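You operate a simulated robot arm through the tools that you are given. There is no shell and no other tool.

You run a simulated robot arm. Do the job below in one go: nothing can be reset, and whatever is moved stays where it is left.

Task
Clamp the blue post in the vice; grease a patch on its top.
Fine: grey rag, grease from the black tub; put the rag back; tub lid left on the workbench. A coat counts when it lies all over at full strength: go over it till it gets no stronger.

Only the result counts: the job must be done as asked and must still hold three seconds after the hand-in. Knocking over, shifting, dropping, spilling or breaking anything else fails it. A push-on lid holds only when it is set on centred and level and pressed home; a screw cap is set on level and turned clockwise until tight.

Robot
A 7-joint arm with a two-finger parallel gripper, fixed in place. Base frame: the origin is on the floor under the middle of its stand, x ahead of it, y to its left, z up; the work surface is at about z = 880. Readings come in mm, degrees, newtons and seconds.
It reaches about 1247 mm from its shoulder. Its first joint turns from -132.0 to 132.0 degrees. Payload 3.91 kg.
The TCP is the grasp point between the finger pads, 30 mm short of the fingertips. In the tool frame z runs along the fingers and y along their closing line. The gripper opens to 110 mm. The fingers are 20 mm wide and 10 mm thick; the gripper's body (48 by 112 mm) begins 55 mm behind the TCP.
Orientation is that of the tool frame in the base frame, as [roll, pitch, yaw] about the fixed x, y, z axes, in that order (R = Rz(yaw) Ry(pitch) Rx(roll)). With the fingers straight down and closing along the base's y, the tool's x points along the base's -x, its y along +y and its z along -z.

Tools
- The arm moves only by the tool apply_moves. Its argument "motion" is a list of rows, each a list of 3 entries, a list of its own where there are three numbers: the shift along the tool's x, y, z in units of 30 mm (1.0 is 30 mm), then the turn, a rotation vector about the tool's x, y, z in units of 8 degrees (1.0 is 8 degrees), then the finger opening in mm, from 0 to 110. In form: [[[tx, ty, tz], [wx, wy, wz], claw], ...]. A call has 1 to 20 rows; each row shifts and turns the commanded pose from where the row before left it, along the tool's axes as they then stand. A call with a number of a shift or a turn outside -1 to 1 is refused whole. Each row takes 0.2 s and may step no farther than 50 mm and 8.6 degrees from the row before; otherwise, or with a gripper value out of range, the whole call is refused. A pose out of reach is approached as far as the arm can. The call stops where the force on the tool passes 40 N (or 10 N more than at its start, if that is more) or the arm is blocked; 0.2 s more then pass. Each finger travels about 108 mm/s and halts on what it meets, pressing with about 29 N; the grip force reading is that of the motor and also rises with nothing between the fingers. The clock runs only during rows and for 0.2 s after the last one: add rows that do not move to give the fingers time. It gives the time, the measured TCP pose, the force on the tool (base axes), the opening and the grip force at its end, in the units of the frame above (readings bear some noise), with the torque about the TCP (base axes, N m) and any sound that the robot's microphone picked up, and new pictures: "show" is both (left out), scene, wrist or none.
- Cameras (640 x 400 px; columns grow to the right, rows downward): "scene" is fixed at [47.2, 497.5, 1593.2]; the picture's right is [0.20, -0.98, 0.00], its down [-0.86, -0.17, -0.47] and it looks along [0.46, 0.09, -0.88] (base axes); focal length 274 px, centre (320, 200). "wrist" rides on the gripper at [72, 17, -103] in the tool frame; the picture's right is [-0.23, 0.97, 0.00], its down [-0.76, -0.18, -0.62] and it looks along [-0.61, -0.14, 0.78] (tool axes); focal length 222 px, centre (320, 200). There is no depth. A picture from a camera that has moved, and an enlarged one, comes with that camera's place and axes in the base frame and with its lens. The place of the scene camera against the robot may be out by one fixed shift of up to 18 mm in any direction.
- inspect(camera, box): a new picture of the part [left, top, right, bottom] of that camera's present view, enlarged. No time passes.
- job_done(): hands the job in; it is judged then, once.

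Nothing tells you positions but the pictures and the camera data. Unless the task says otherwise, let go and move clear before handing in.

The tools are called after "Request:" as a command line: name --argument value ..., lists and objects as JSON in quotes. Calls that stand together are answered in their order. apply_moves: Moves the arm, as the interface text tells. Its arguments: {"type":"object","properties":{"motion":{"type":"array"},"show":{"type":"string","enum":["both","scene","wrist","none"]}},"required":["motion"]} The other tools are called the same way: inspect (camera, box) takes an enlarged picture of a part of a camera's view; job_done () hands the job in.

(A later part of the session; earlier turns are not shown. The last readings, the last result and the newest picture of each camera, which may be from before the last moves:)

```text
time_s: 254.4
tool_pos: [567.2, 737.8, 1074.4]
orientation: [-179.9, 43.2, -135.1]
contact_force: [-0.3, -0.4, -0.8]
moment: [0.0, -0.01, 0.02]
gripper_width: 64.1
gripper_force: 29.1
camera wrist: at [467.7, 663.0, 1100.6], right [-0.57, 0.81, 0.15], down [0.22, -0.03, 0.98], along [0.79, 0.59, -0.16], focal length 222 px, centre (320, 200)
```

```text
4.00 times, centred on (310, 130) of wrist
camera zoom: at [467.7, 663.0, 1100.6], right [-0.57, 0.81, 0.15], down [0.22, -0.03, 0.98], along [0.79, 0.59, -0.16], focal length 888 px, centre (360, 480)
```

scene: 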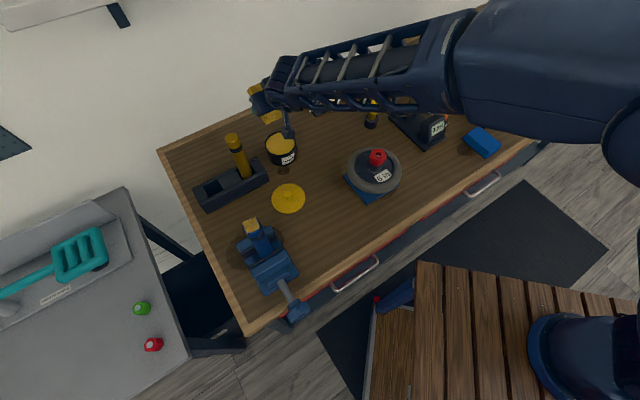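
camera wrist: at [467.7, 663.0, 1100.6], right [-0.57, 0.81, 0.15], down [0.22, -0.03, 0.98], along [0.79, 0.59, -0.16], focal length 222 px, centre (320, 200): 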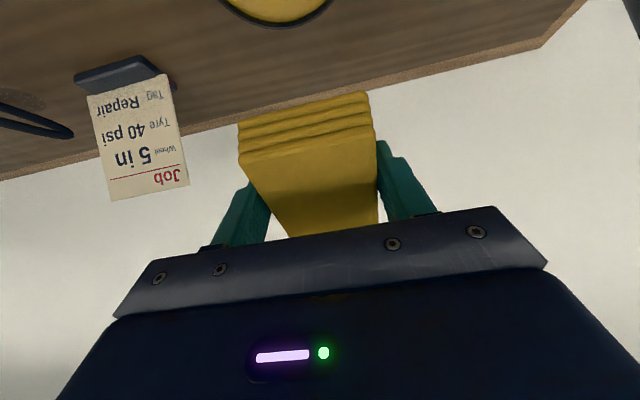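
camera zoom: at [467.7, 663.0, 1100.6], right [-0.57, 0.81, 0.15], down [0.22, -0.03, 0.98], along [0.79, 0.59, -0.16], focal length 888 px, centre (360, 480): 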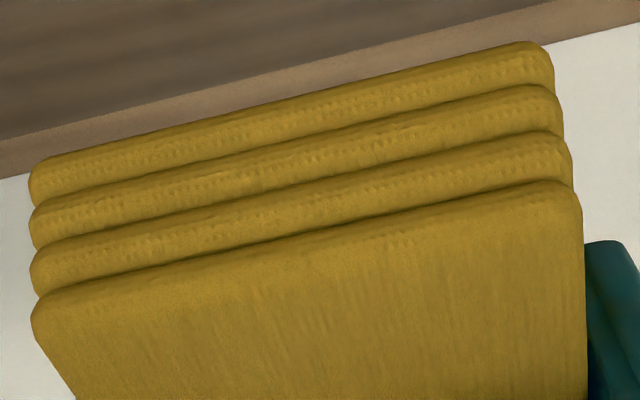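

Request:
apply_moves --motion '[[[-0.883, 0, -0.94], [0, 0, 0], 40], [[-0.883, 0, -0.94], [0, 0, 0], 40], [[-0.883, 0, -0.94], [0, 0, 0], 40], [[0.728, 0.644, -0.679], [0, 0, 0], 40], [[0.728, 0.644, -0.679], [0, 0, 0], 40], [[0.728, 0.644, -0.679], [0, 0, 0], 40], [[0.728, 0.644, -0.679], [0, 0, 0], 40], [[0.728, 0.644, -0.679], [0, 0, 0], 40], [[0.728, 0.644, -0.679], [0, 0, 0], 40], [[0.728, 0.644, -0.679], [0, 0, 0], 40], [[0.728, 0.644, -0.679], [0, 0, 0], 40], [[0.728, 0.644, -0.679], [0, 0, 0], 40], [[0.728, 0.644, -0.679], [0, 0, 0], 40], [[0, 0, 0], [0, 0.9, 0], 40], [[0, 0, 0], [0, 0.9, 0], 40], [[0, 0, 0], [0, 0.9, 0], 40], [[0, 0, 0], [0, 0.9, 0], 40], [[0, 0, 0], [0, 0, 0], 40]]'

```text
time_s: 258.2
tool_pos: [219.6, 664.5, 1193.1]
orientation: [180.0, 14.3, -135.1]
contact_force: [0.6, 0.3, -0.6]
moment: [-0.01, 0.01, -0.01]
gripper_width: 64.0
gripper_force: 28.4
camera wrist: at [139.9, 608.7, 1274.4], right [-0.53, 0.85, 0.06], down [0.54, 0.29, 0.79], along [0.65, 0.45, -0.61], focal length 222 px, centre (320, 200)
```

scene: 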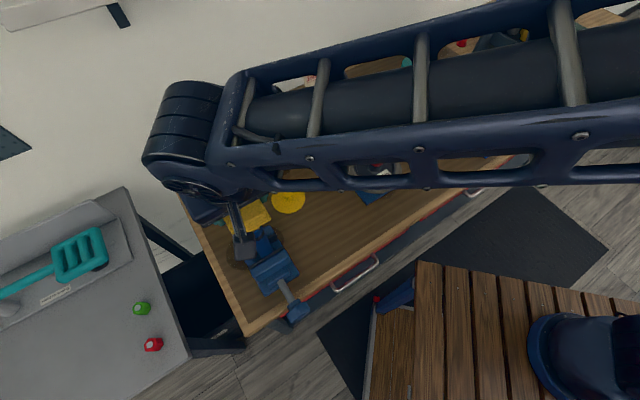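
wrist: 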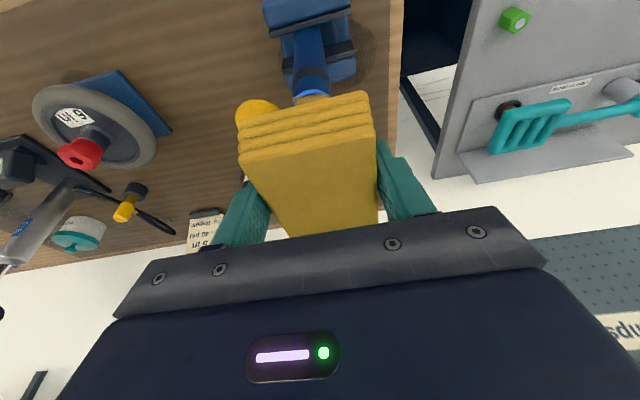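

Request:
apply_moves --motion '[[[0.127, 0, 0.495], [0, 0, 0], 40], [[0.127, 0, 0.495], [0, 0, 0], 40], [[0.11, 0, 0.43], [0, 0, 0], 40], [[0, 0, 0], [0, 0, 0], 40]]' --show "none"

Request:
apply_moves --motion '[[[0.0166, 0, 0.0646], [0, 0, 0], 40], [[0, 0, 0], [0, 0, 0], 40]]' --show "none"

Request:
apply_moves --motion '[[[0.0083, 0, 0.0323], [0, 0, 0], 40], [[0.0083, 0, 0.0323], [0, 0, 0], 40], [[0, 0, 0], [0, 0, 0], 40]]' --show "none"

```text
time_s: 259.2
tool_pos: [220.6, 663.9, 1148.6]
orientation: [179.9, 14.2, -135.1]
contact_force: [-0.2, -0.4, 0.1]
moment: [-0.03, -0.02, 0.02]
gripper_width: 64.1
gripper_force: 29.0
```

```text
time_s: 259.8
tool_pos: [220.6, 663.9, 1146.1]
orientation: [-180.0, 14.4, -135.1]
contact_force: [-0.5, 0.5, 0.0]
moment: [-0.03, -0.02, 0.0]
gripper_width: 64.0
gripper_force: 29.2
```

```text
time_s: 260.6
tool_pos: [222.1, 662.7, 1144.7]
orientation: [-179.9, 14.2, -135.1]
contact_force: [-0.7, 0.8, 0.1]
moment: [0.02, 0.01, 0.03]
gripper_width: 64.4
gripper_force: 28.7
```

Request:
apply_moves --motion '[[[0.0083, 0, 0.0323], [0, 0, 0], 40], [[0.0083, 0, 0.0323], [0, 0, 0], 40], [[0, 0, 0], [0, 0, 0], 40]]' --show "none"

Request:
apply_moves --motion '[[[0.0083, 0, 0.0323], [0, 0, 0], 40], [[0, 0, 0], [0, 0, 0], 40]]' --show "none"

```text
time_s: 261.4
tool_pos: [220.4, 663.1, 1141.5]
orientation: [-180.0, 14.1, -135.1]
contact_force: [-0.2, 0.2, 0.2]
moment: [0.04, 0.01, 0.02]
gripper_width: 64.0
gripper_force: 29.2
```

```text
time_s: 262.0
tool_pos: [220.3, 664.7, 1142.0]
orientation: [180.0, 14.2, -135.2]
contact_force: [-0.9, -0.3, 0.7]
moment: [0.05, 0.02, 0.01]
gripper_width: 63.9
gripper_force: 28.7
```

Request:
apply_moves --motion '[[[0.0083, 0, 0.0323], [0, 0, 0], 40], [[0, 0, 0], [0, 0, 0], 40]]' --show "none"

Request:
apply_moves --motion '[[[0.0083, 0, 0.0323], [0, 0, 0], 40], [[0, 0, 0], [0, 0, 0], 40]]' --show "none"

```text
time_s: 262.6
tool_pos: [220.5, 663.5, 1140.3]
orientation: [-179.9, 14.1, -135.0]
contact_force: [-0.1, 0.5, -0.4]
moment: [-0.03, -0.03, -0.01]
gripper_width: 64.4
gripper_force: 29.5
```

```text
time_s: 263.2
tool_pos: [220.3, 664.1, 1140.0]
orientation: [180.0, 14.2, -135.1]
contact_force: [0.2, -0.5, -0.4]
moment: [-0.01, 0.03, 0.01]
gripper_width: 64.2
gripper_force: 29.1
```

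Request:
apply_moves --motion '[[[0.0083, 0, 0.0323], [0, 0, 0], 40], [[0, 0, 0], [0, 0, 0], 40]]' --show "none"

Request:
apply_moves --motion '[[[0.0083, 0, 0.0323], [0, 0, 0], 40], [[0, 0, 0], [0, 0, 0], 40]]' --show "wrist"

```text
time_s: 263.8
tool_pos: [219.8, 665.2, 1140.3]
orientation: [180.0, 14.2, -135.1]
contact_force: [-1.2, -0.9, 8.8]
moment: [-0.13, 0.15, 0.04]
gripper_width: 64.2
gripper_force: 28.4
```

```text
time_s: 264.4
tool_pos: [220.6, 665.1, 1139.0]
orientation: [179.9, 14.4, -135.2]
contact_force: [-1.7, -0.6, 27.8]
moment: [-0.3, 0.35, 0.03]
gripper_width: 64.2
gripper_force: 29.2
camera wrist: at [140.6, 609.1, 1221.1], right [-0.53, 0.85, 0.06], down [0.54, 0.28, 0.79], along [0.65, 0.45, -0.61], focal length 222 px, centre (320, 200)
```

wrist: 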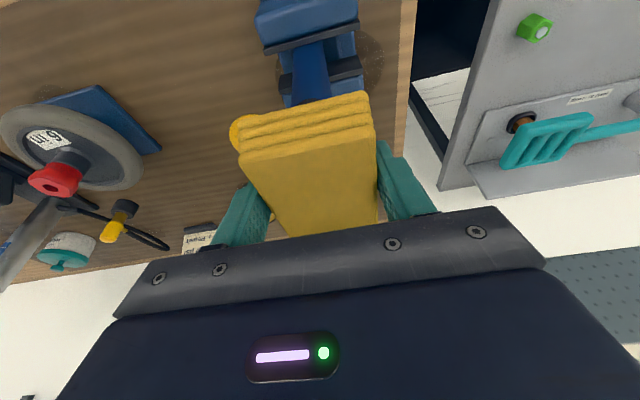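

The moment reading shows contact only at the near edge of the post top, so the pitch is a few degrees too much. I'll adjust it and re-contact.

Request:
apply_moves --motion '[[[-0.0166, 0, -0.0646], [0, 0, 0], 40], [[0, 0, 0], [0, 0.4, 0], 40], [[0.007, 0, 0.033], [0, 0, 0], 40], [[0, 0, 0], [0, 0, 0], 40]]' --show "none"

Request:
apply_moves --motion '[[[0.0065, 0, 0.0327], [0, 0, 0], 40], [[0, 0, 0], [0, 0, 0], 40]]' --show "none"

```text
time_s: 265.4
tool_pos: [222.2, 664.1, 1139.3]
orientation: [180.0, 11.1, -135.1]
contact_force: [2.8, 3.6, 23.8]
moment: [0.18, -0.15, 0.02]
gripper_width: 64.1
gripper_force: 29.3
```

```text
time_s: 266.0
tool_pos: [221.7, 664.0, 1139.2]
orientation: [-179.9, 11.2, -135.2]
contact_force: [0.5, 4.1, 32.8]
moment: [0.3, -0.19, -0.02]
gripper_width: 64.2
gripper_force: 28.8
```

Request:
apply_moves --motion '[[[-0.0195, 0, -0.098], [0, 0, 0], 40], [[0, 0, 0], [0, -0.2, 0], 40], [[0.0074, 0, 0.0325], [0, 0, 0], 40], [[0, 0, 0], [0, 0, 0], 40]]' --show "none"

Request:
apply_moves --motion '[[[0.0074, 0, 0.0325], [0, 0, 0], 40], [[0, 0, 0], [0, 0, 0], 40]]' --show "none"

```text
time_s: 267.0
tool_pos: [222.6, 662.8, 1139.5]
orientation: [-179.8, 12.6, -135.1]
contact_force: [-1.7, 1.1, 6.5]
moment: [0.11, 0.06, 0.0]
gripper_width: 64.0
gripper_force: 28.9
```

```text
time_s: 267.6
tool_pos: [223.0, 663.2, 1138.4]
orientation: [180.0, 12.7, -135.1]
contact_force: [-0.2, 1.2, 9.8]
moment: [0.12, 0.05, 0.02]
gripper_width: 64.2
gripper_force: 29.1
```

Request:
apply_moves --motion '[[[0.0037, 0, 0.0163], [0, 0, 0], 40], [[0, 0.2, 0], [0, 0, 0], 40], [[-0.195, 0, 0.044], [0, 0, 0], 40], [[0, -0.2, 0], [0, 0, 0], 40], [[0, -0.2, 0], [0, 0, 0], 40], [[0.195, 0, -0.044], [0, 0, 0], 40], [[0.195, 0, -0.044], [0, 0, 0], 40], [[0, 0.2, 0], [0, 0, 0], 40], [[0, 0.2, 0], [0, 0, 0], 40], [[-0.195, 0, 0.044], [0, 0, 0], 40], [[0, -0.2, 0], [0, 0, 0], 40], [[0, 0.2, 0], [0, 0, 0], 40], [[-0.195, 0, 0.044], [0, 0, 0], 40], [[0, -0.2, 0], [0, 0, 0], 40], [[0, -0.2, 0], [0, 0, 0], 40], [[0.195, 0, -0.044], [0, 0, 0], 40], [[0.195, 0, -0.044], [0, 0, 0], 40], [[0, 0.2, 0], [0, 0, 0], 40], [[0, 0.2, 0], [0, 0, 0], 40], [[-0.195, 0, 0.044], [0, 0, 0], 40]]' --show "none"

Request:
apply_moves --motion '[[[-0.07, 0, -0.32], [0, 0, 0], 40], [[-0.146, 0, -0.65], [0, 0, 0], 40], [[-0.146, 0, -0.65], [0, 0, 0], 40], [[-0.86, 0, 0.195], [0, 0, 0], 40], [[-0.86, 0, 0.195], [0, 0, 0], 40], [[0, 0, 0], [0, 0, 0], 40]]' --show "wrist"

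Request:
inspect --camera "scene" --box '[230, 212, 278, 242]'

Request:
inspect --camera "wrist" --box '[240, 0, 400, 100]'

```text
time_s: 271.8
tool_pos: [218.0, 668.4, 1138.2]
orientation: [-180.0, 12.7, -135.0]
contact_force: [1.5, -1.9, 20.8]
moment: [-0.32, -0.16, -0.01]
gripper_width: 64.2
gripper_force: 28.7
```

```text
time_s: 273.2
tool_pos: [255.1, 705.6, 1188.2]
orientation: [179.9, 12.6, -135.1]
contact_force: [-0.2, -0.1, -1.0]
moment: [0.02, 0.0, 0.02]
gripper_width: 64.1
gripper_force: 29.4
camera wrist: at [176.1, 652.8, 1272.7], right [-0.53, 0.85, 0.05], down [0.56, 0.3, 0.77], along [0.64, 0.44, -0.63], focal length 222 px, centre (320, 200)
```

wrist: 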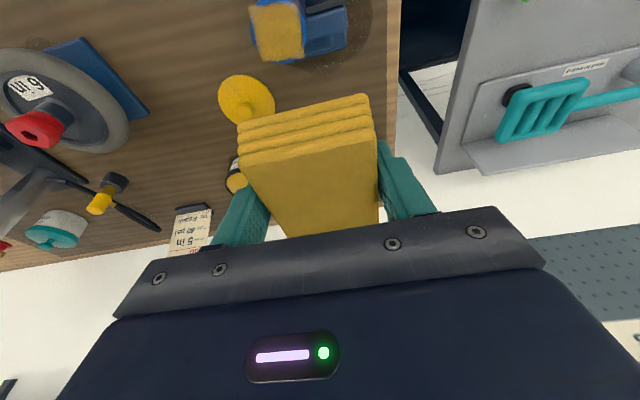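

```text
13.33 times, centred on (254, 227) of scene
camera zoom: at [47.2, 497.5, 1593.2], right [0.2, -0.98, 0.0], down [-0.86, -0.17, -0.47], along [0.46, 0.09, -0.88], focal length 3651 px, centre (1200, -160)
```

zoom: 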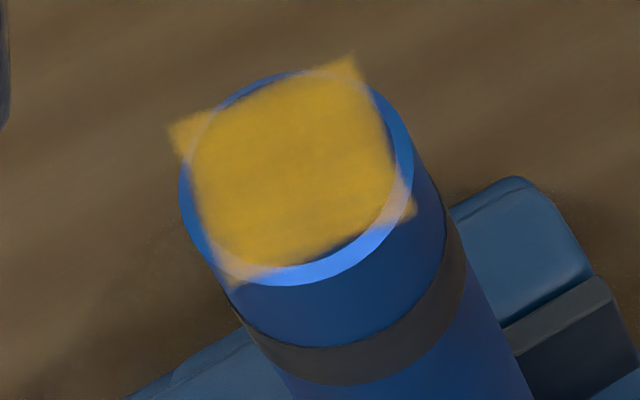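

```text
4.00 times, centred on (320, 50) of wrist
camera zoom: at [176.1, 652.8, 1272.7], right [-0.53, 0.85, 0.05], down [0.56, 0.3, 0.77], along [0.64, 0.44, -0.63], focal length 888 px, centre (320, 800)
```

zoom: 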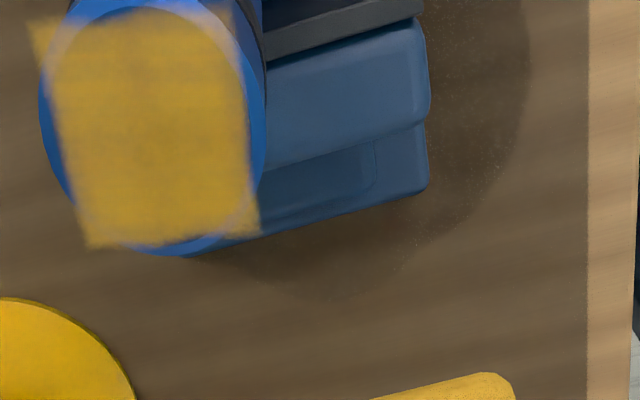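

The coat shows no further change after a fresh load, so it's at full strength. I'll check the post's stance before returning the rag.

Request:
inspect --camera "scene" --box '[220, 205, 316, 265]'

Request:
inspect --camera "scene" --box '[230, 230, 294, 270]'

```text
6.67 times, centred on (268, 235) of scene
camera zoom: at [47.2, 497.5, 1593.2], right [0.2, -0.98, 0.0], down [-0.86, -0.17, -0.47], along [0.46, 0.09, -0.88], focal length 1826 px, centre (667, -33)
```

zoom: 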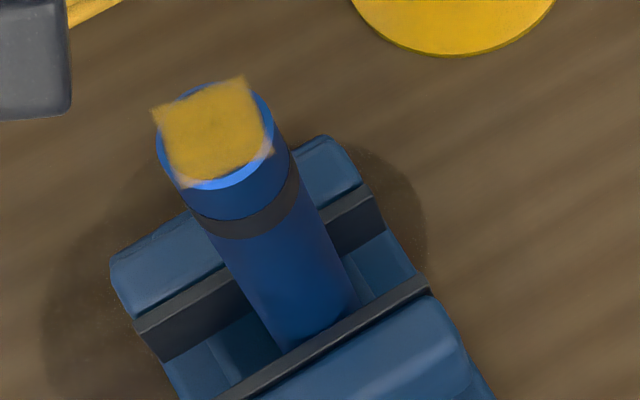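

```text
10.00 times, centred on (262, 250) of scene
camera zoom: at [47.2, 497.5, 1593.2], right [0.2, -0.98, 0.0], down [-0.86, -0.17, -0.47], along [0.46, 0.09, -0.88], focal length 2738 px, centre (900, -300)
```

zoom: 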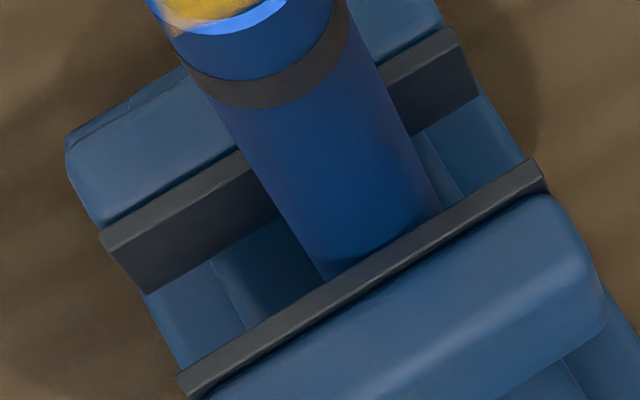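

The post is upright and still held by both jaws, and the coat is complete. Now I'll take the rag back to where it lay, near (323, 528), keeping its underside level.

Request:
apply_moves --motion '[[[0.334, -0.826, -0.0746], [0, 0, 0], 40], [[0.334, -0.826, -0.0746], [0, 0, 0], 40], [[0.334, -0.826, -0.0746], [0, 0, 0], 40], [[0.334, -0.826, -0.0746], [0, 0, 0], 40], [[0.334, -0.826, -0.0746], [0, 0, 0], 40], [[0.334, -0.826, -0.0746], [0, 0, 0], 40], [[0.334, -0.826, -0.0746], [0, 0, 0], 40], [[0.2123, 0, 0.9507], [0, 0, 0], 40], [[0.2123, 0, 0.9507], [0, 0, 0], 40], [[0.2123, 0, 0.9507], [0, 0, 0], 40], [[0.2123, 0, 0.9507], [0, 0, 0], 40], [[0.2123, 0, 0.9507], [0, 0, 0], 40], [[0.2123, 0, 0.9507], [0, 0, 0], 40], [[0, 0, 0], [0, 0, 0], 40]]'

Request:
inspect --camera "scene" --box '[250, 180, 362, 260]'

```text
time_s: 276.2
tool_pos: [327.2, 533.6, 1011.0]
orientation: [179.9, 12.7, -135.1]
contact_force: [-0.1, 0.0, 0.0]
moment: [0.0, -0.01, 0.03]
gripper_width: 64.3
gripper_force: 29.5
camera wrist: at [248.4, 479.2, 1095.2], right [-0.53, 0.85, 0.05], down [0.56, 0.3, 0.78], along [0.64, 0.44, -0.63], focal length 222 px, centre (320, 200)
```

scene: 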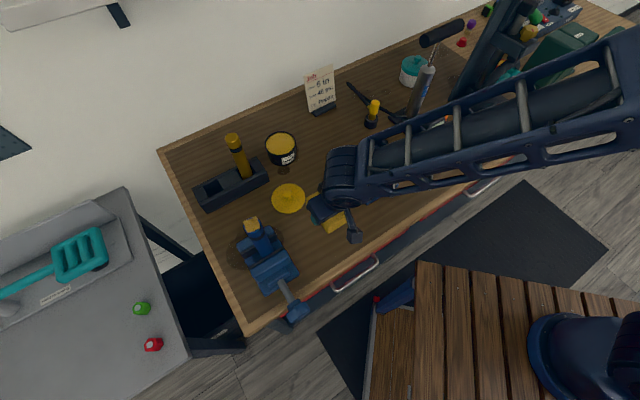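
wrist: 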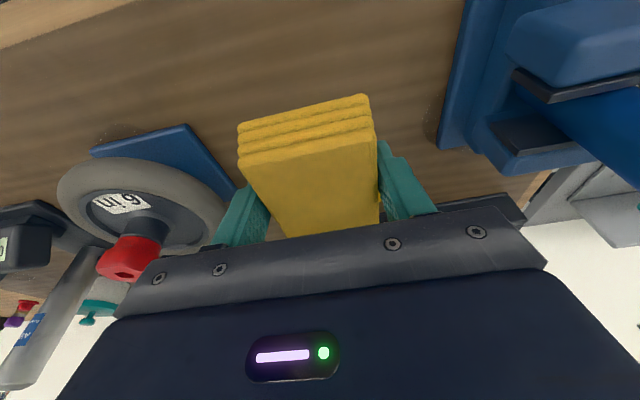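

```text
5.00 times, centred on (306, 220) of scene
camera zoom: at [47.2, 497.5, 1593.2], right [0.2, -0.98, 0.0], down [-0.86, -0.17, -0.47], along [0.46, 0.09, -0.88], focal length 1369 px, centre (390, 100)
```

zoom: 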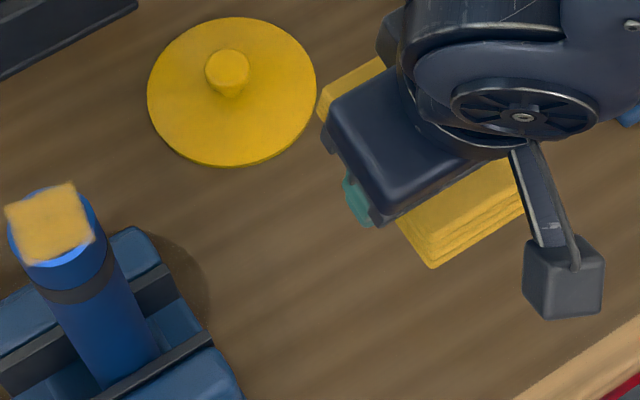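

Request:
apply_moves --motion '[[[0.1745, 0, 0.78], [0, 0, 0], 40], [[0.1745, 0, 0.78], [0, 0, 0], 40], [[0.1745, 0, 0.78], [0, 0, 0], 40], [[0.13, 0, 0.58], [0, 0, 0], 40], [[0, 0, 0], [0, 0, 0], 40]]' --show "wrist"

```text
time_s: 277.4
tool_pos: [325.6, 531.4, 921.6]
orientation: [-180.0, 12.7, -135.1]
contact_force: [0.5, 0.2, -0.1]
moment: [0.04, 0.02, -0.01]
gripper_width: 64.0
gripper_force: 28.9
camera wrist: at [247.2, 478.6, 1007.1], right [-0.53, 0.85, 0.05], down [0.56, 0.3, 0.78], along [0.64, 0.44, -0.63], focal length 222 px, centre (320, 200)
```

wrist: 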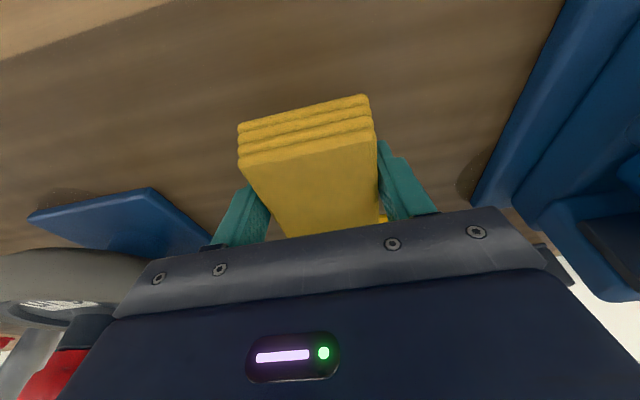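

Request:
apply_moves --motion '[[[0.0145, 0, 0.065], [0, 0, 0], 40], [[0.0145, 0, 0.065], [0, 0, 0], 40], [[0.0145, 0, 0.065], [0, 0, 0], 40], [[0, 0, 0], [0, 0, 0], 40]]' --show "none"

Request:
apply_moves --motion '[[[0.0145, 0, 0.065], [0, 0, 0], 40], [[0, 0, 0], [0, 0, 0], 40]]' --show "none"

Request:
apply_moves --motion '[[[0.0073, 0, 0.0325], [0, 0, 0], 40], [[0, 0, 0], [0, 0, 0], 40]]' --show "none"

```text
time_s: 278.4
tool_pos: [326.0, 533.0, 916.5]
orientation: [179.9, 12.7, -135.2]
contact_force: [-0.3, 0.5, 0.2]
moment: [-0.01, -0.02, 0.01]
gripper_width: 64.4
gripper_force: 28.5
```

```text
time_s: 279.0
tool_pos: [325.5, 532.6, 913.9]
orientation: [-179.9, 12.5, -135.1]
contact_force: [0.2, 0.0, -0.5]
moment: [0.01, -0.01, 0.0]
gripper_width: 64.2
gripper_force: 29.7
```

```text
time_s: 279.6
tool_pos: [326.5, 533.1, 913.2]
orientation: [-179.9, 12.6, -135.1]
contact_force: [0.9, -0.2, -0.1]
moment: [-0.03, 0.0, -0.02]
gripper_width: 64.2
gripper_force: 29.1
```

Request:
apply_moves --motion '[[[0.0073, 0, 0.0325], [0, 0, 0], 40], [[0, 0, 0], [0, 0, 0], 40]]' --show "none"

Request:
apply_moves --motion '[[[0.0073, 0, 0.0325], [0, 0, 0], 40], [[0, 0, 0], [0, 0, 0], 40]]' --show "wrist"

Request:
inspect --camera "wrist" --box '[220, 70, 412, 190]'

```text
time_s: 280.2
tool_pos: [326.6, 532.6, 911.2]
orientation: [-180.0, 12.6, -135.1]
contact_force: [-0.3, 0.0, 0.1]
moment: [0.01, 0.01, 0.02]
gripper_width: 64.3
gripper_force: 28.7
```

```text
time_s: 280.8
tool_pos: [325.8, 533.6, 910.8]
orientation: [180.0, 12.7, -135.1]
contact_force: [0.7, -1.1, 6.0]
moment: [-0.01, 0.06, 0.02]
gripper_width: 64.0
gripper_force: 29.4
camera wrist: at [248.1, 478.9, 996.2], right [-0.53, 0.85, 0.05], down [0.56, 0.3, 0.78], along [0.64, 0.44, -0.63], focal length 222 px, centre (320, 200)
```

wrist: 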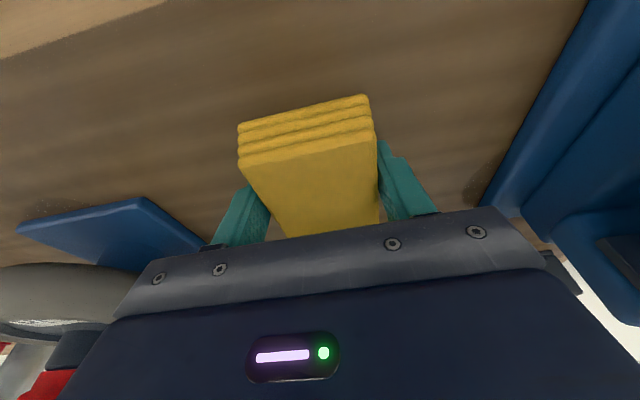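

```text
3.33 times, centred on (316, 130) of wrist
camera zoom: at [248.1, 478.9, 996.2], right [-0.53, 0.85, 0.05], down [0.56, 0.3, 0.78], along [0.64, 0.44, -0.63], focal length 740 px, centre (333, 433)
```

zoom: 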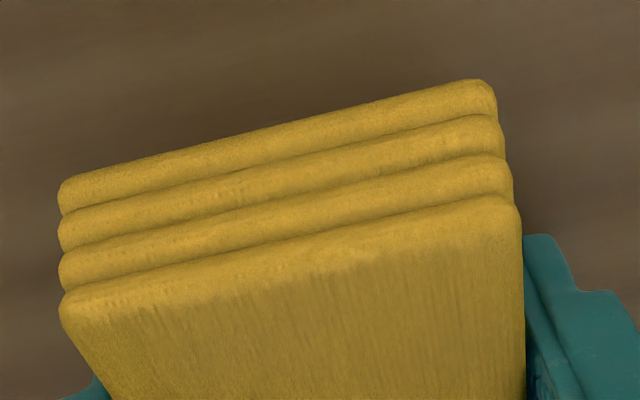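

The fingertips touch the bench and the rag hangs only about a centimetre above it, over its old spot. I'll open gently so it settles flat.

Request:
apply_moves --motion '[[[0, 0, 0], [0, 0, 0], 66], [[0, 0, 0], [0, 0, 0], 70], [[0, 0, 0], [0, 0, 0], 76], [[0, 0, 0], [0, 0, 0], 84], [[0, 0, 0], [0, 0, 0], 90], [[0, 0, 0], [0, 0, 0], 90]]'

Request:
inspect --camera "wrist" --box '[220, 50, 412, 170]'

```text
time_s: 282.2
tool_pos: [325.9, 532.7, 911.1]
orientation: [180.0, 12.7, -135.1]
contact_force: [-5.8, 5.4, 10.7]
moment: [-0.21, -0.14, -0.03]
gripper_width: 85.8
gripper_force: 0.1
camera wrist: at [247.4, 479.2, 996.2], right [-0.53, 0.85, 0.05], down [0.55, 0.3, 0.78], along [0.64, 0.44, -0.63], focal length 222 px, centre (320, 200)
```

scene: 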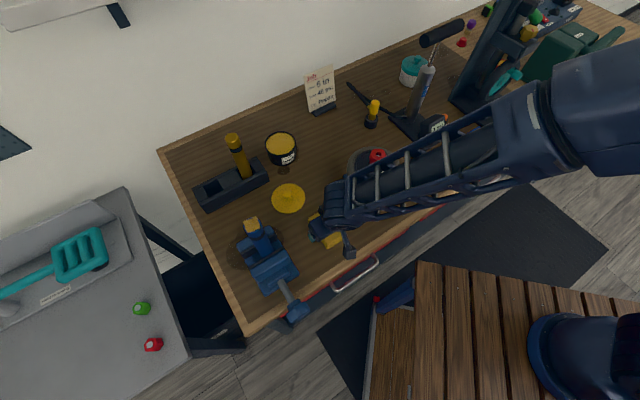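
wrist: 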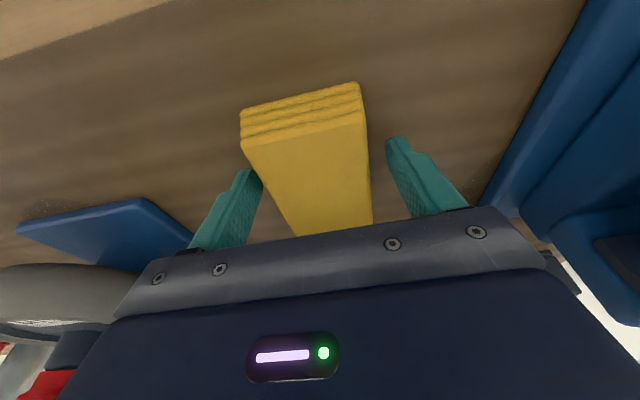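

```text
3.33 times, centred on (316, 110) of wrist
camera zoom: at [247.4, 479.2, 996.2], right [-0.53, 0.85, 0.05], down [0.55, 0.3, 0.78], along [0.64, 0.44, -0.63], focal length 740 px, centre (333, 500)
```

zoom: 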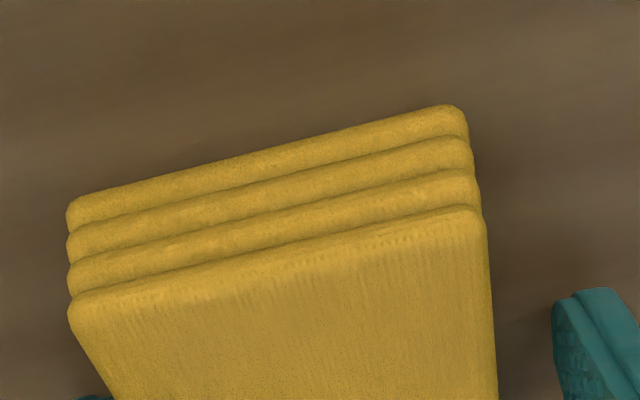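

Request:
apply_moves --motion '[[[-0.022, 0, -0.0976], [0, 0, 0], 92], [[-0.022, 0, -0.0976], [0, 0, 0], 92], [[0, 0, 0], [0, 0, 0], 92], [[-0.0727, 0, -0.325], [0, 0, 0], 92], [[-0.15, 0, -0.65], [0, 0, 0], 92], [[-0.2, 0, -0.9], [0, 0, 0], 92], [[-0.2, 0, -0.9], [0, 0, 0], 92], [[-0.2, 0, -0.9], [0, 0, 0], 92], [[-0.2, 0, -0.9], [0, 0, 0], 92], [[0, 0, 0], [0, 0, 0], 92]]'

Request:
inspect --camera "wrist" --box '[200, 50, 440, 200]'

Request:
inspect --camera "scene" --box '[230, 170, 390, 270]'

```text
time_s: 284.4
tool_pos: [327.0, 532.7, 1057.5]
orientation: [-180.0, 12.6, -135.2]
contact_force: [0.3, -1.1, -0.8]
moment: [0.01, 0.03, 0.02]
gripper_width: 92.3
gripper_force: 0.1
camera wrist: at [248.5, 478.9, 1142.0], right [-0.53, 0.85, 0.05], down [0.56, 0.3, 0.77], along [0.64, 0.44, -0.63], focal length 222 px, centre (320, 200)
```

scene: 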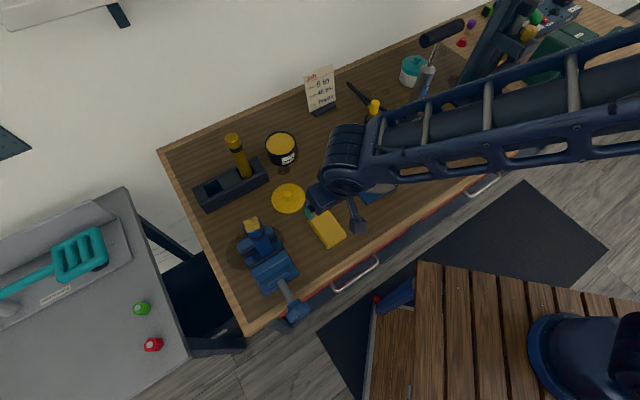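
wrist: 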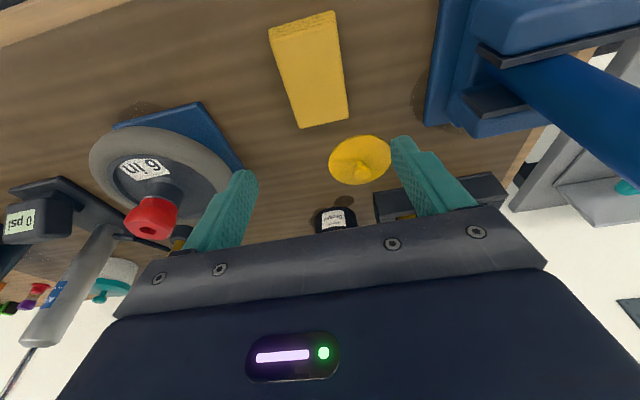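

```text
2.67 times, centred on (320, 125) of wrist
camera zoom: at [248.5, 478.9, 1142.0], right [-0.53, 0.85, 0.05], down [0.56, 0.3, 0.77], along [0.64, 0.44, -0.63], focal length 592 px, centre (320, 400)
```

zoom: 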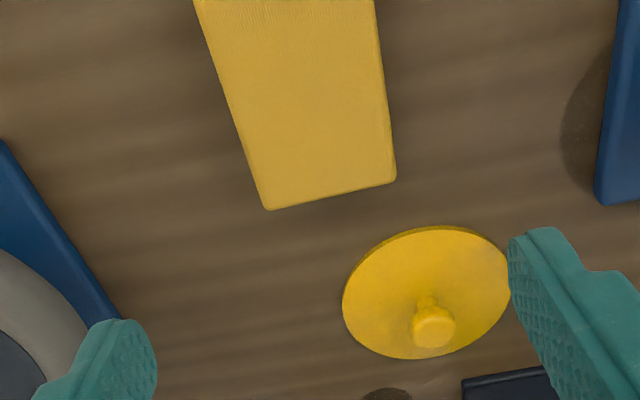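

```text
4.00 times, centred on (310, 220) of scene
camera zoom: at [47.2, 497.5, 1593.2], right [0.2, -0.98, 0.0], down [-0.86, -0.17, -0.47], along [0.46, 0.09, -0.88], focal length 1095 px, centre (360, 120)
```

zoom: 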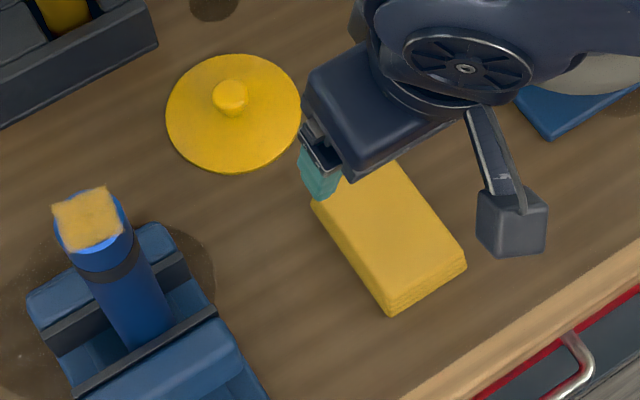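

The rag lies flat but about 12 mm further along than its original spot. I'll re-grip it upright and set it back exactly.

Request:
apply_moves --motion '[[[0, 0, 0], [0, 0.79, 0], 92], [[0, 0, 0], [0, 0.79, 0], 92], [[-0.227, 0.06, 0], [0, 0, 0], 92], [[0, 0, 0.9], [0, 0, 0], 92], [[0, 0, 0.9], [0, 0, 0], 92], [[0, 0, 0], [0, 0, 0], 92]]' --show "wrist"

Request:
inspect --camera "wrist" --box '[200, 50, 440, 200]'

```text
time_s: 285.8
tool_pos: [330.4, 538.7, 1003.2]
orientation: [-180.0, 0.0, -135.1]
contact_force: [1.0, -0.1, 0.3]
moment: [-0.03, -0.01, 0.01]
gripper_width: 91.9
gripper_force: 0.1
camera wrist: at [267.1, 499.2, 1106.2], right [-0.53, 0.85, 0.0], down [0.66, 0.41, 0.62], along [0.53, 0.33, -0.78], focal length 222 px, centre (320, 200)
```

wrist: 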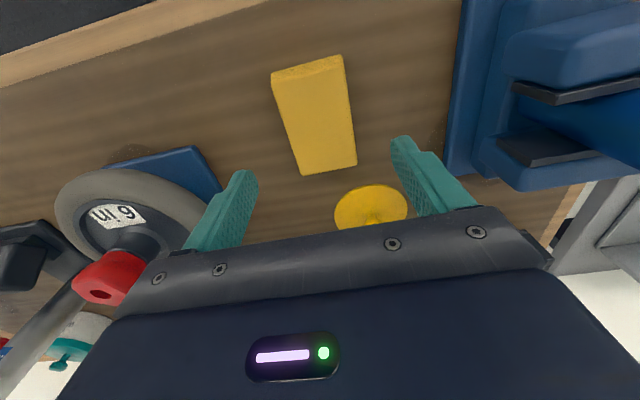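

```text
2.67 times, centred on (320, 125) of wrist
camera zoom: at [267.1, 499.2, 1106.2], right [-0.53, 0.85, 0.0], down [0.66, 0.41, 0.62], along [0.53, 0.33, -0.78], focal length 592 px, centre (320, 400)
```

zoom: 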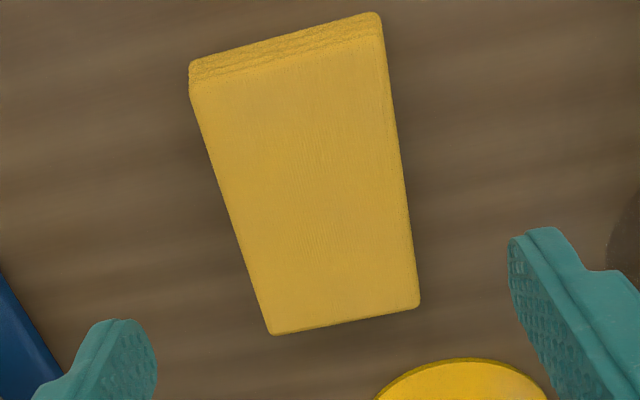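

Request:
apply_moves --motion '[[[-0.06, 0, 0.8], [0, 0, 0], 92], [[0, 0, 0.8], [0, 0, 0], 92], [[0, 0, 0.8], [0, 0, 0], 92], [[0, 0, 0.5], [0, 0, 0], 92], [[0, 0, 0.07], [0, 0, 0], 92], [[0, 0, 0], [0, 0, 0], 80], [[0, 0, 0], [0, 0, 0], 65], [[0, 0, 0], [0, 0, 0], 45], [[0, 0, 0], [0, 0, 0], 45], [[0, 0, 0], [0, 0, 0], 45]]' --show "wrist"

```text
time_s: 288.0
tool_pos: [331.8, 540.6, 916.2]
orientation: [180.0, 0.1, -135.2]
contact_force: [0.9, -1.0, 0.1]
moment: [-0.01, 0.0, -0.02]
gripper_width: 63.7
gripper_force: 29.0
camera wrist: at [267.9, 501.0, 1018.1], right [-0.53, 0.85, 0.0], down [0.67, 0.41, 0.62], along [0.53, 0.33, -0.78], focal length 222 px, centre (320, 200)
```

wrist: 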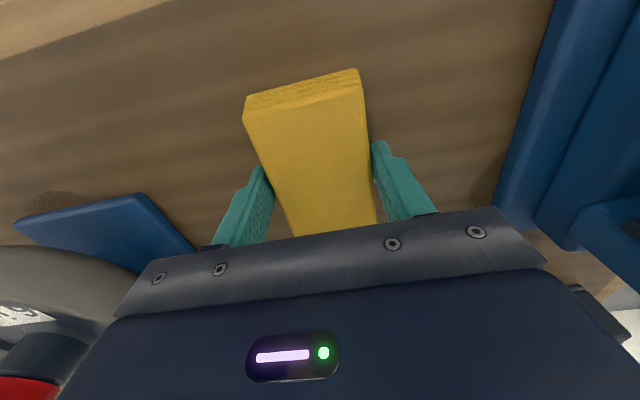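

Request:
apply_moves --motion '[[[0, 0, -0.13], [0, 0, 0], 45], [[0.235, 0, 0], [0, 0, 0], 45], [[0.235, 0, 0], [0, 0, 0], 45], [[0, 0, 0.06], [0, 0, 0], 45], [[0, 0, 0.06], [0, 0, 0], 45], [[0, 0, 0], [0, 0, 0], 45]]' --show "none"

```text
time_s: 289.4
tool_pos: [321.6, 530.6, 915.0]
orientation: [180.0, 0.0, -135.1]
contact_force: [-0.6, 0.6, -0.5]
moment: [-0.02, -0.01, 0.0]
gripper_width: 64.0
gripper_force: 29.0
```

Request:
apply_moves --motion '[[[0, 0, 0.03], [0, 0, 0], 45], [[0, 0, 0], [0, 0, 0], 45]]' --show "none"

Request:
apply_moves --motion '[[[0, 0, 0.02], [0, 0, 0], 45], [[0, 0, 0], [0, 0, 0], 45]]' --show "none"

```text
time_s: 290.0
tool_pos: [322.7, 531.2, 914.5]
orientation: [-179.9, 0.1, -135.1]
contact_force: [-0.3, -4.0, 13.0]
moment: [-0.23, 0.14, -0.02]
gripper_width: 64.1
gripper_force: 29.6
```

```text
time_s: 290.6
tool_pos: [320.5, 529.9, 915.3]
orientation: [-180.0, 0.1, -135.1]
contact_force: [-2.1, -3.8, 30.8]
moment: [-0.25, 0.11, -0.01]
gripper_width: 63.9
gripper_force: 29.0
```

The rag is down on the bench at its old spot. I'll ease the pressure, open, and rise.

Request:
apply_moves --motion '[[[0, 0, -0.05], [0, 0, 0], 45], [[0, 0, 0], [0, 0, 0], 67], [[0, 0, 0], [0, 0, 0], 75], [[0, 0, 0], [0, 0, 0], 85], [[0, 0, 0], [0, 0, 0], 92], [[0, 0, 0], [0, 0, 0], 92], [[0, 0, -0.3], [0, 0, 0], 92], [[0, 0, -0.9], [0, 0, 0], 92], [[0, 0, -0.9], [0, 0, 0], 92], [[0, 0, -0.9], [0, 0, 0], 92], [[0, 0, -0.9], [0, 0, 0], 92], [[0, 0, -0.9], [0, 0, 0], 92], [[0, 0, -0.9], [0, 0, 0], 92], [[0, 0, 0], [0, 0, 0], 92]]'

Request:
inspect --camera "scene" --box '[200, 120, 400, 280]'

Request:
inspect --camera "wrist" --box '[200, 50, 440, 200]'

```text
time_s: 293.6
tool_pos: [322.3, 530.8, 1085.3]
orientation: [-180.0, 0.0, -135.1]
contact_force: [-0.8, -0.9, 0.2]
moment: [0.03, -0.01, -0.03]
gripper_width: 92.0
gripper_force: 0.0
camera wrist: at [258.4, 492.0, 1189.6], right [-0.53, 0.85, 0.0], down [0.67, 0.41, 0.62], along [0.53, 0.33, -0.78], focal length 222 px, centre (320, 200)
```

scene: 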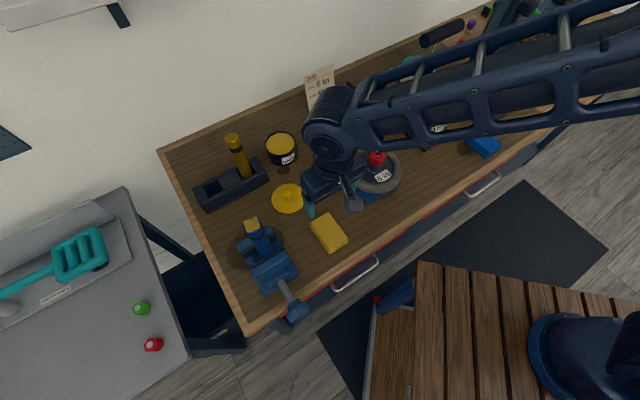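
wrist: 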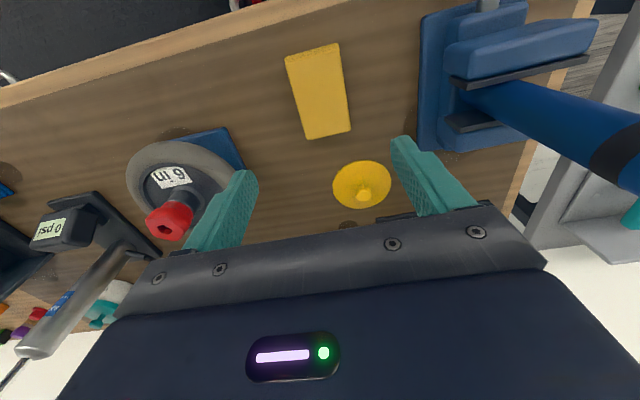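

```text
2.50 times, centred on (300, 200) of scene
camera zoom: at [47.2, 497.5, 1593.2], right [0.2, -0.98, 0.0], down [-0.86, -0.17, -0.47], along [0.46, 0.09, -0.88], focal length 685 px, centre (370, 200)
```

zoom: 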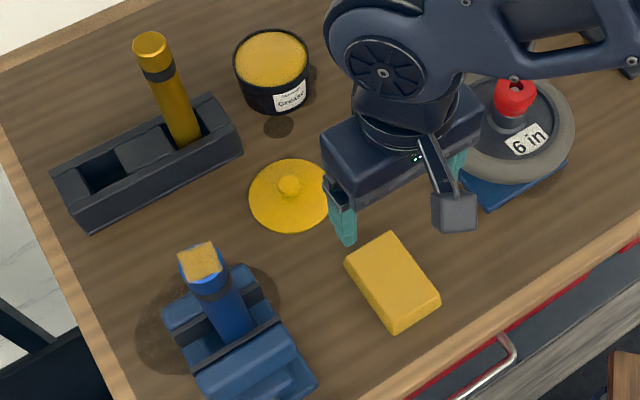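

```text
2.67 times, centred on (320, 125) of wrist
camera zoom: at [258.4, 492.0, 1189.6], right [-0.53, 0.85, 0.0], down [0.67, 0.41, 0.62], along [0.53, 0.33, -0.78], focal length 592 px, centre (320, 400)
```

zoom: 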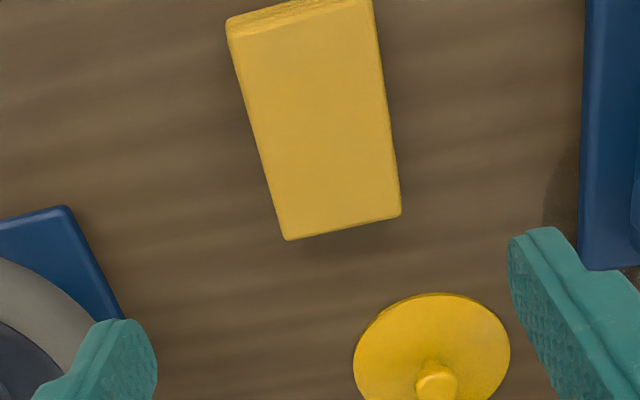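

The rag is back on its spot and the lid and tub are undisturbed. I'll check whether the jaw backed off during the rubbing.

Request:
inspect --camera "scene" --box '[230, 230, 294, 270]'

Request:
inspect --camera "scene" --box '[220, 205, 332, 325]'

```text
10.00 times, centred on (262, 250) of scene
camera zoom: at [47.2, 497.5, 1593.2], right [0.2, -0.98, 0.0], down [-0.86, -0.17, -0.47], along [0.46, 0.09, -0.88], focal length 2738 px, centre (900, -300)
```

zoom: 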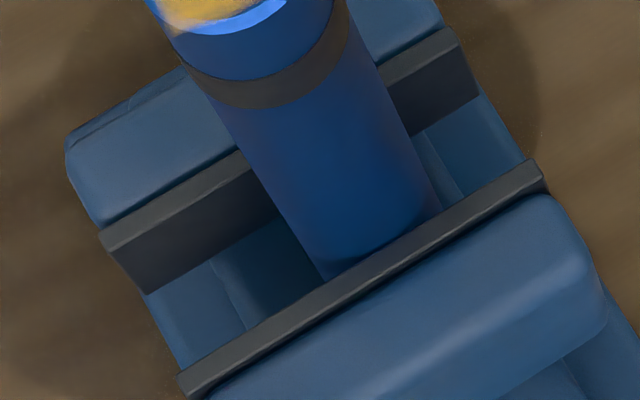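

```text
3.33 times, centred on (276, 265) of scene
camera zoom: at [47.2, 497.5, 1593.2], right [0.2, -0.98, 0.0], down [-0.86, -0.17, -0.47], along [0.46, 0.09, -0.88], focal length 913 px, centre (467, -17)
```

zoom: 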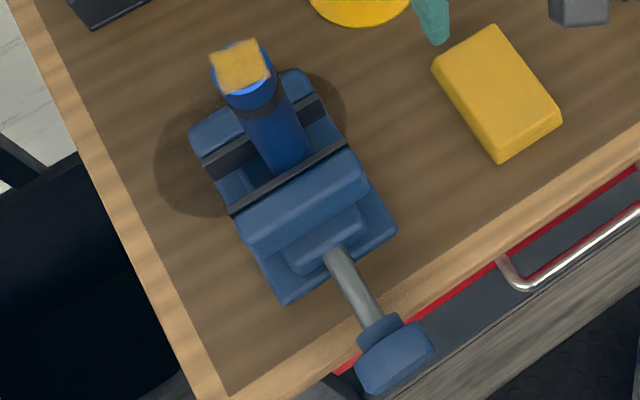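

The jaw seems to have backed off by about a millimetre during the rubbing. I'll go back to the knob and re-tighten it as the last step.

Request:
apply_moves --motion '[[[0.55, 0.72, 0], [0, 0, 0], 80], [[0.55, 0.72, 0], [0, 0, 0], 78], [[0.55, 0.72, 0], [0, 0, 0], 78], [[0.55, 0.72, 0], [0, 0, 0], 78], [[0.55, 0.72, 0], [0, 0, 0], 78], [[0.55, 0.72, 0], [0, 0, 0], 78], [[0.55, 0.72, 0], [0, 0, 0], 78], [[0.52, 0.72, 0], [0, 0, 0], 78], [[0, 0, 0], [0, 0, 0], 78]]' --show "wrist"

Request:
inspect --camera "wrist" --box '[220, 60, 412, 200]'

```text
time_s: 295.6
tool_pos: [106.8, 560.8, 1087.0]
orientation: [180.0, 0.0, -135.1]
contact_force: [-0.4, 0.5, 0.2]
moment: [0.02, 0.02, -0.02]
gripper_width: 77.9
gripper_force: 0.1
camera wrist: at [42.3, 522.5, 1189.9], right [-0.53, 0.85, 0.0], down [0.67, 0.41, 0.62], along [0.53, 0.33, -0.78], focal length 222 px, centre (320, 200)
```

wrist: 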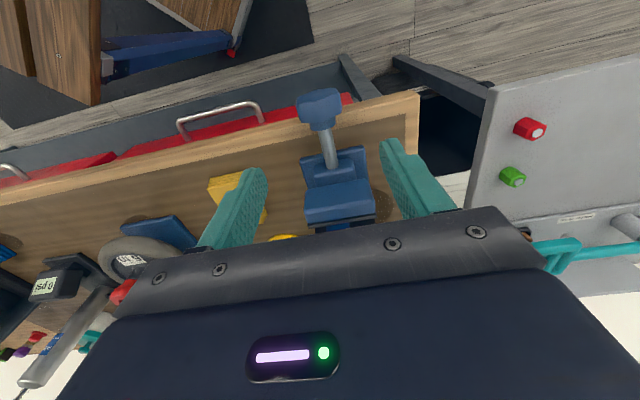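

```text
2.86 times, centred on (316, 130) of wrist
camera zoom: at [42.3, 522.5, 1189.9], right [-0.53, 0.85, 0.0], down [0.67, 0.41, 0.62], along [0.53, 0.33, -0.78], focal length 635 px, centre (331, 400)
```

zoom: 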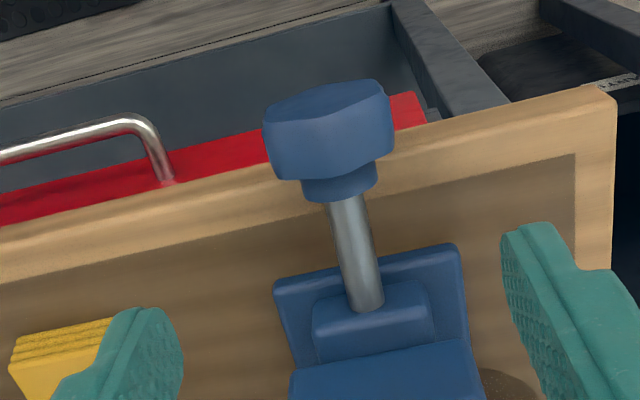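

Request:
apply_moves --motion '[[[0, 0, 0.95], [0, 0, 0], 78], [[0, 0, 0.95], [0, 0, 0], 78], [[0, 0, 0.95], [0, 0, 0], 78], [[0, 0, 0.95], [0, 0, 0], 78], [[0, 0, 0.95], [0, 0, 0], 78], [[0, 0, 0.8], [0, 0, 0], 78], [[0, 0, 0], [0, 0, 0], 78]]' --show "wrist"

Request:
inspect --camera "wrist" --box '[200, 90, 424, 230]'

```text
time_s: 297.2
tool_pos: [104.2, 562.0, 918.8]
orientation: [-179.9, 0.1, -135.2]
contact_force: [0.2, -0.2, 0.1]
moment: [-0.02, -0.01, -0.01]
gripper_width: 78.0
gripper_force: 0.2
camera wrist: at [40.7, 522.2, 1022.1], right [-0.53, 0.85, 0.0], down [0.67, 0.41, 0.62], along [0.53, 0.33, -0.78], focal length 222 px, centre (320, 200)
```

wrist: 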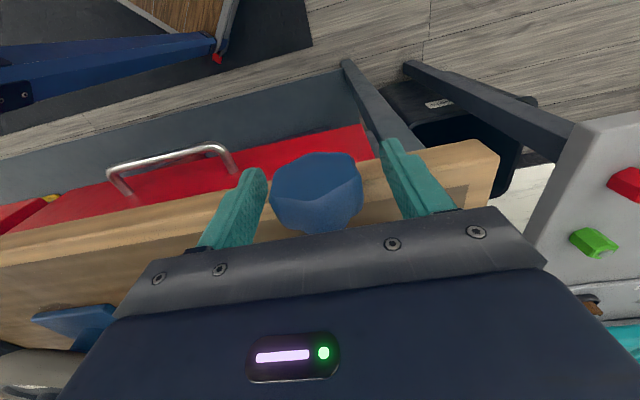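

```text
2.86 times, centred on (312, 160) of wrist
camera zoom: at [40.7, 522.2, 1022.1], right [-0.53, 0.85, 0.0], down [0.67, 0.41, 0.62], along [0.53, 0.33, -0.78], focal length 635 px, centre (343, 314)
```

zoom: 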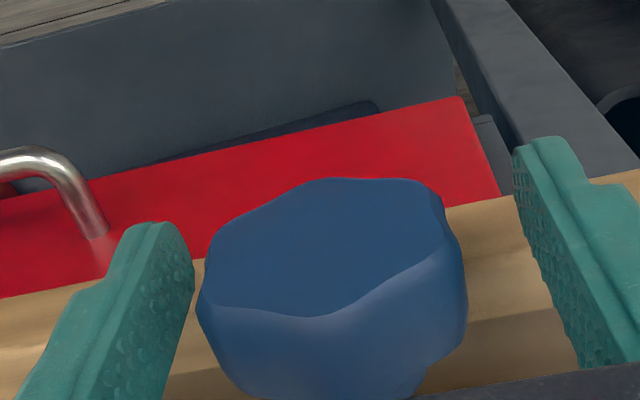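

Request:
apply_moves --motion '[[[0, 0.0297, 0.002], [1, 0, 0], 78], [[0, 0.0297, 0.002], [1, 0, 0], 78], [[0, 0.0297, 0.002], [1, 0, 0], 78], [[0, 0.0297, 0.002], [1, 0, 0], 78], [[0, 0.0297, 0.002], [1, 0, 0], 78], [[0, 0.0297, 0.002], [1, 0, 0], 78], [[0, 0.0297, 0.002], [1, 0, 0], 78], [[0, 0, 0], [0, 0, 0], 65], [[0, 0, 0], [0, 0, 0], 50], [[0, 0, 0], [0, 0, 0], 20], [[0, 0, 0], [0, 0, 0], 0], [[0, 0, 0], [0, 0, 0], 0]]' --show "none"

Request:
inspect --camera "wrist" --box '[264, 140, 376, 210]'

Request:
inspect --camera "scene" --box '[230, 230, 294, 270]'

```text
time_s: 299.8
tool_pos: [103.8, 562.6, 917.4]
orientation: [-124.1, 0.1, -135.2]
contact_force: [9.9, -7.8, 27.1]
moment: [-0.68, 0.4, -0.31]
gripper_width: 53.6
gripper_force: 44.9
```

```text
5.71 times, centred on (320, 175) of wrist
camera zoom: at [-15.6, 579.7, 960.9], right [-0.22, 0.55, -0.81], down [0.25, 0.83, 0.5], along [0.94, -0.09, -0.32], focal length 1269 px, centre (320, 343)
```

zoom: 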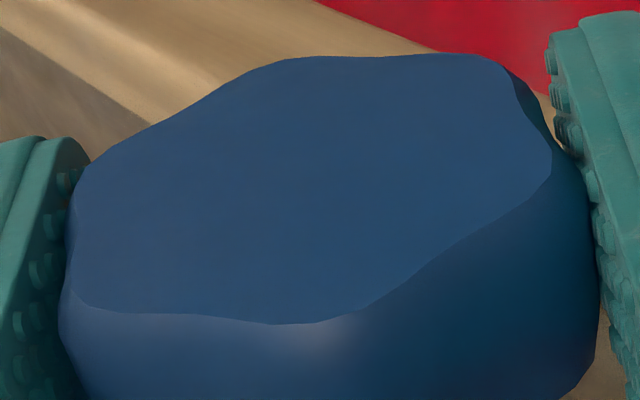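

```text
10.00 times, centred on (262, 250) of scene
camera zoom: at [47.2, 497.5, 1593.2], right [0.2, -0.98, 0.0], down [-0.86, -0.17, -0.47], along [0.46, 0.09, -0.88], focal length 2738 px, centre (900, -300)
```

zoom: 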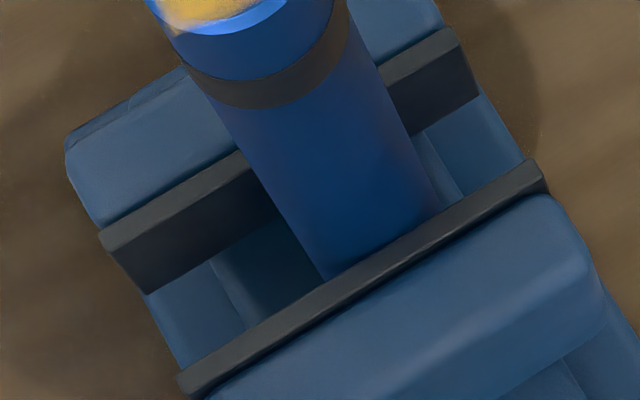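

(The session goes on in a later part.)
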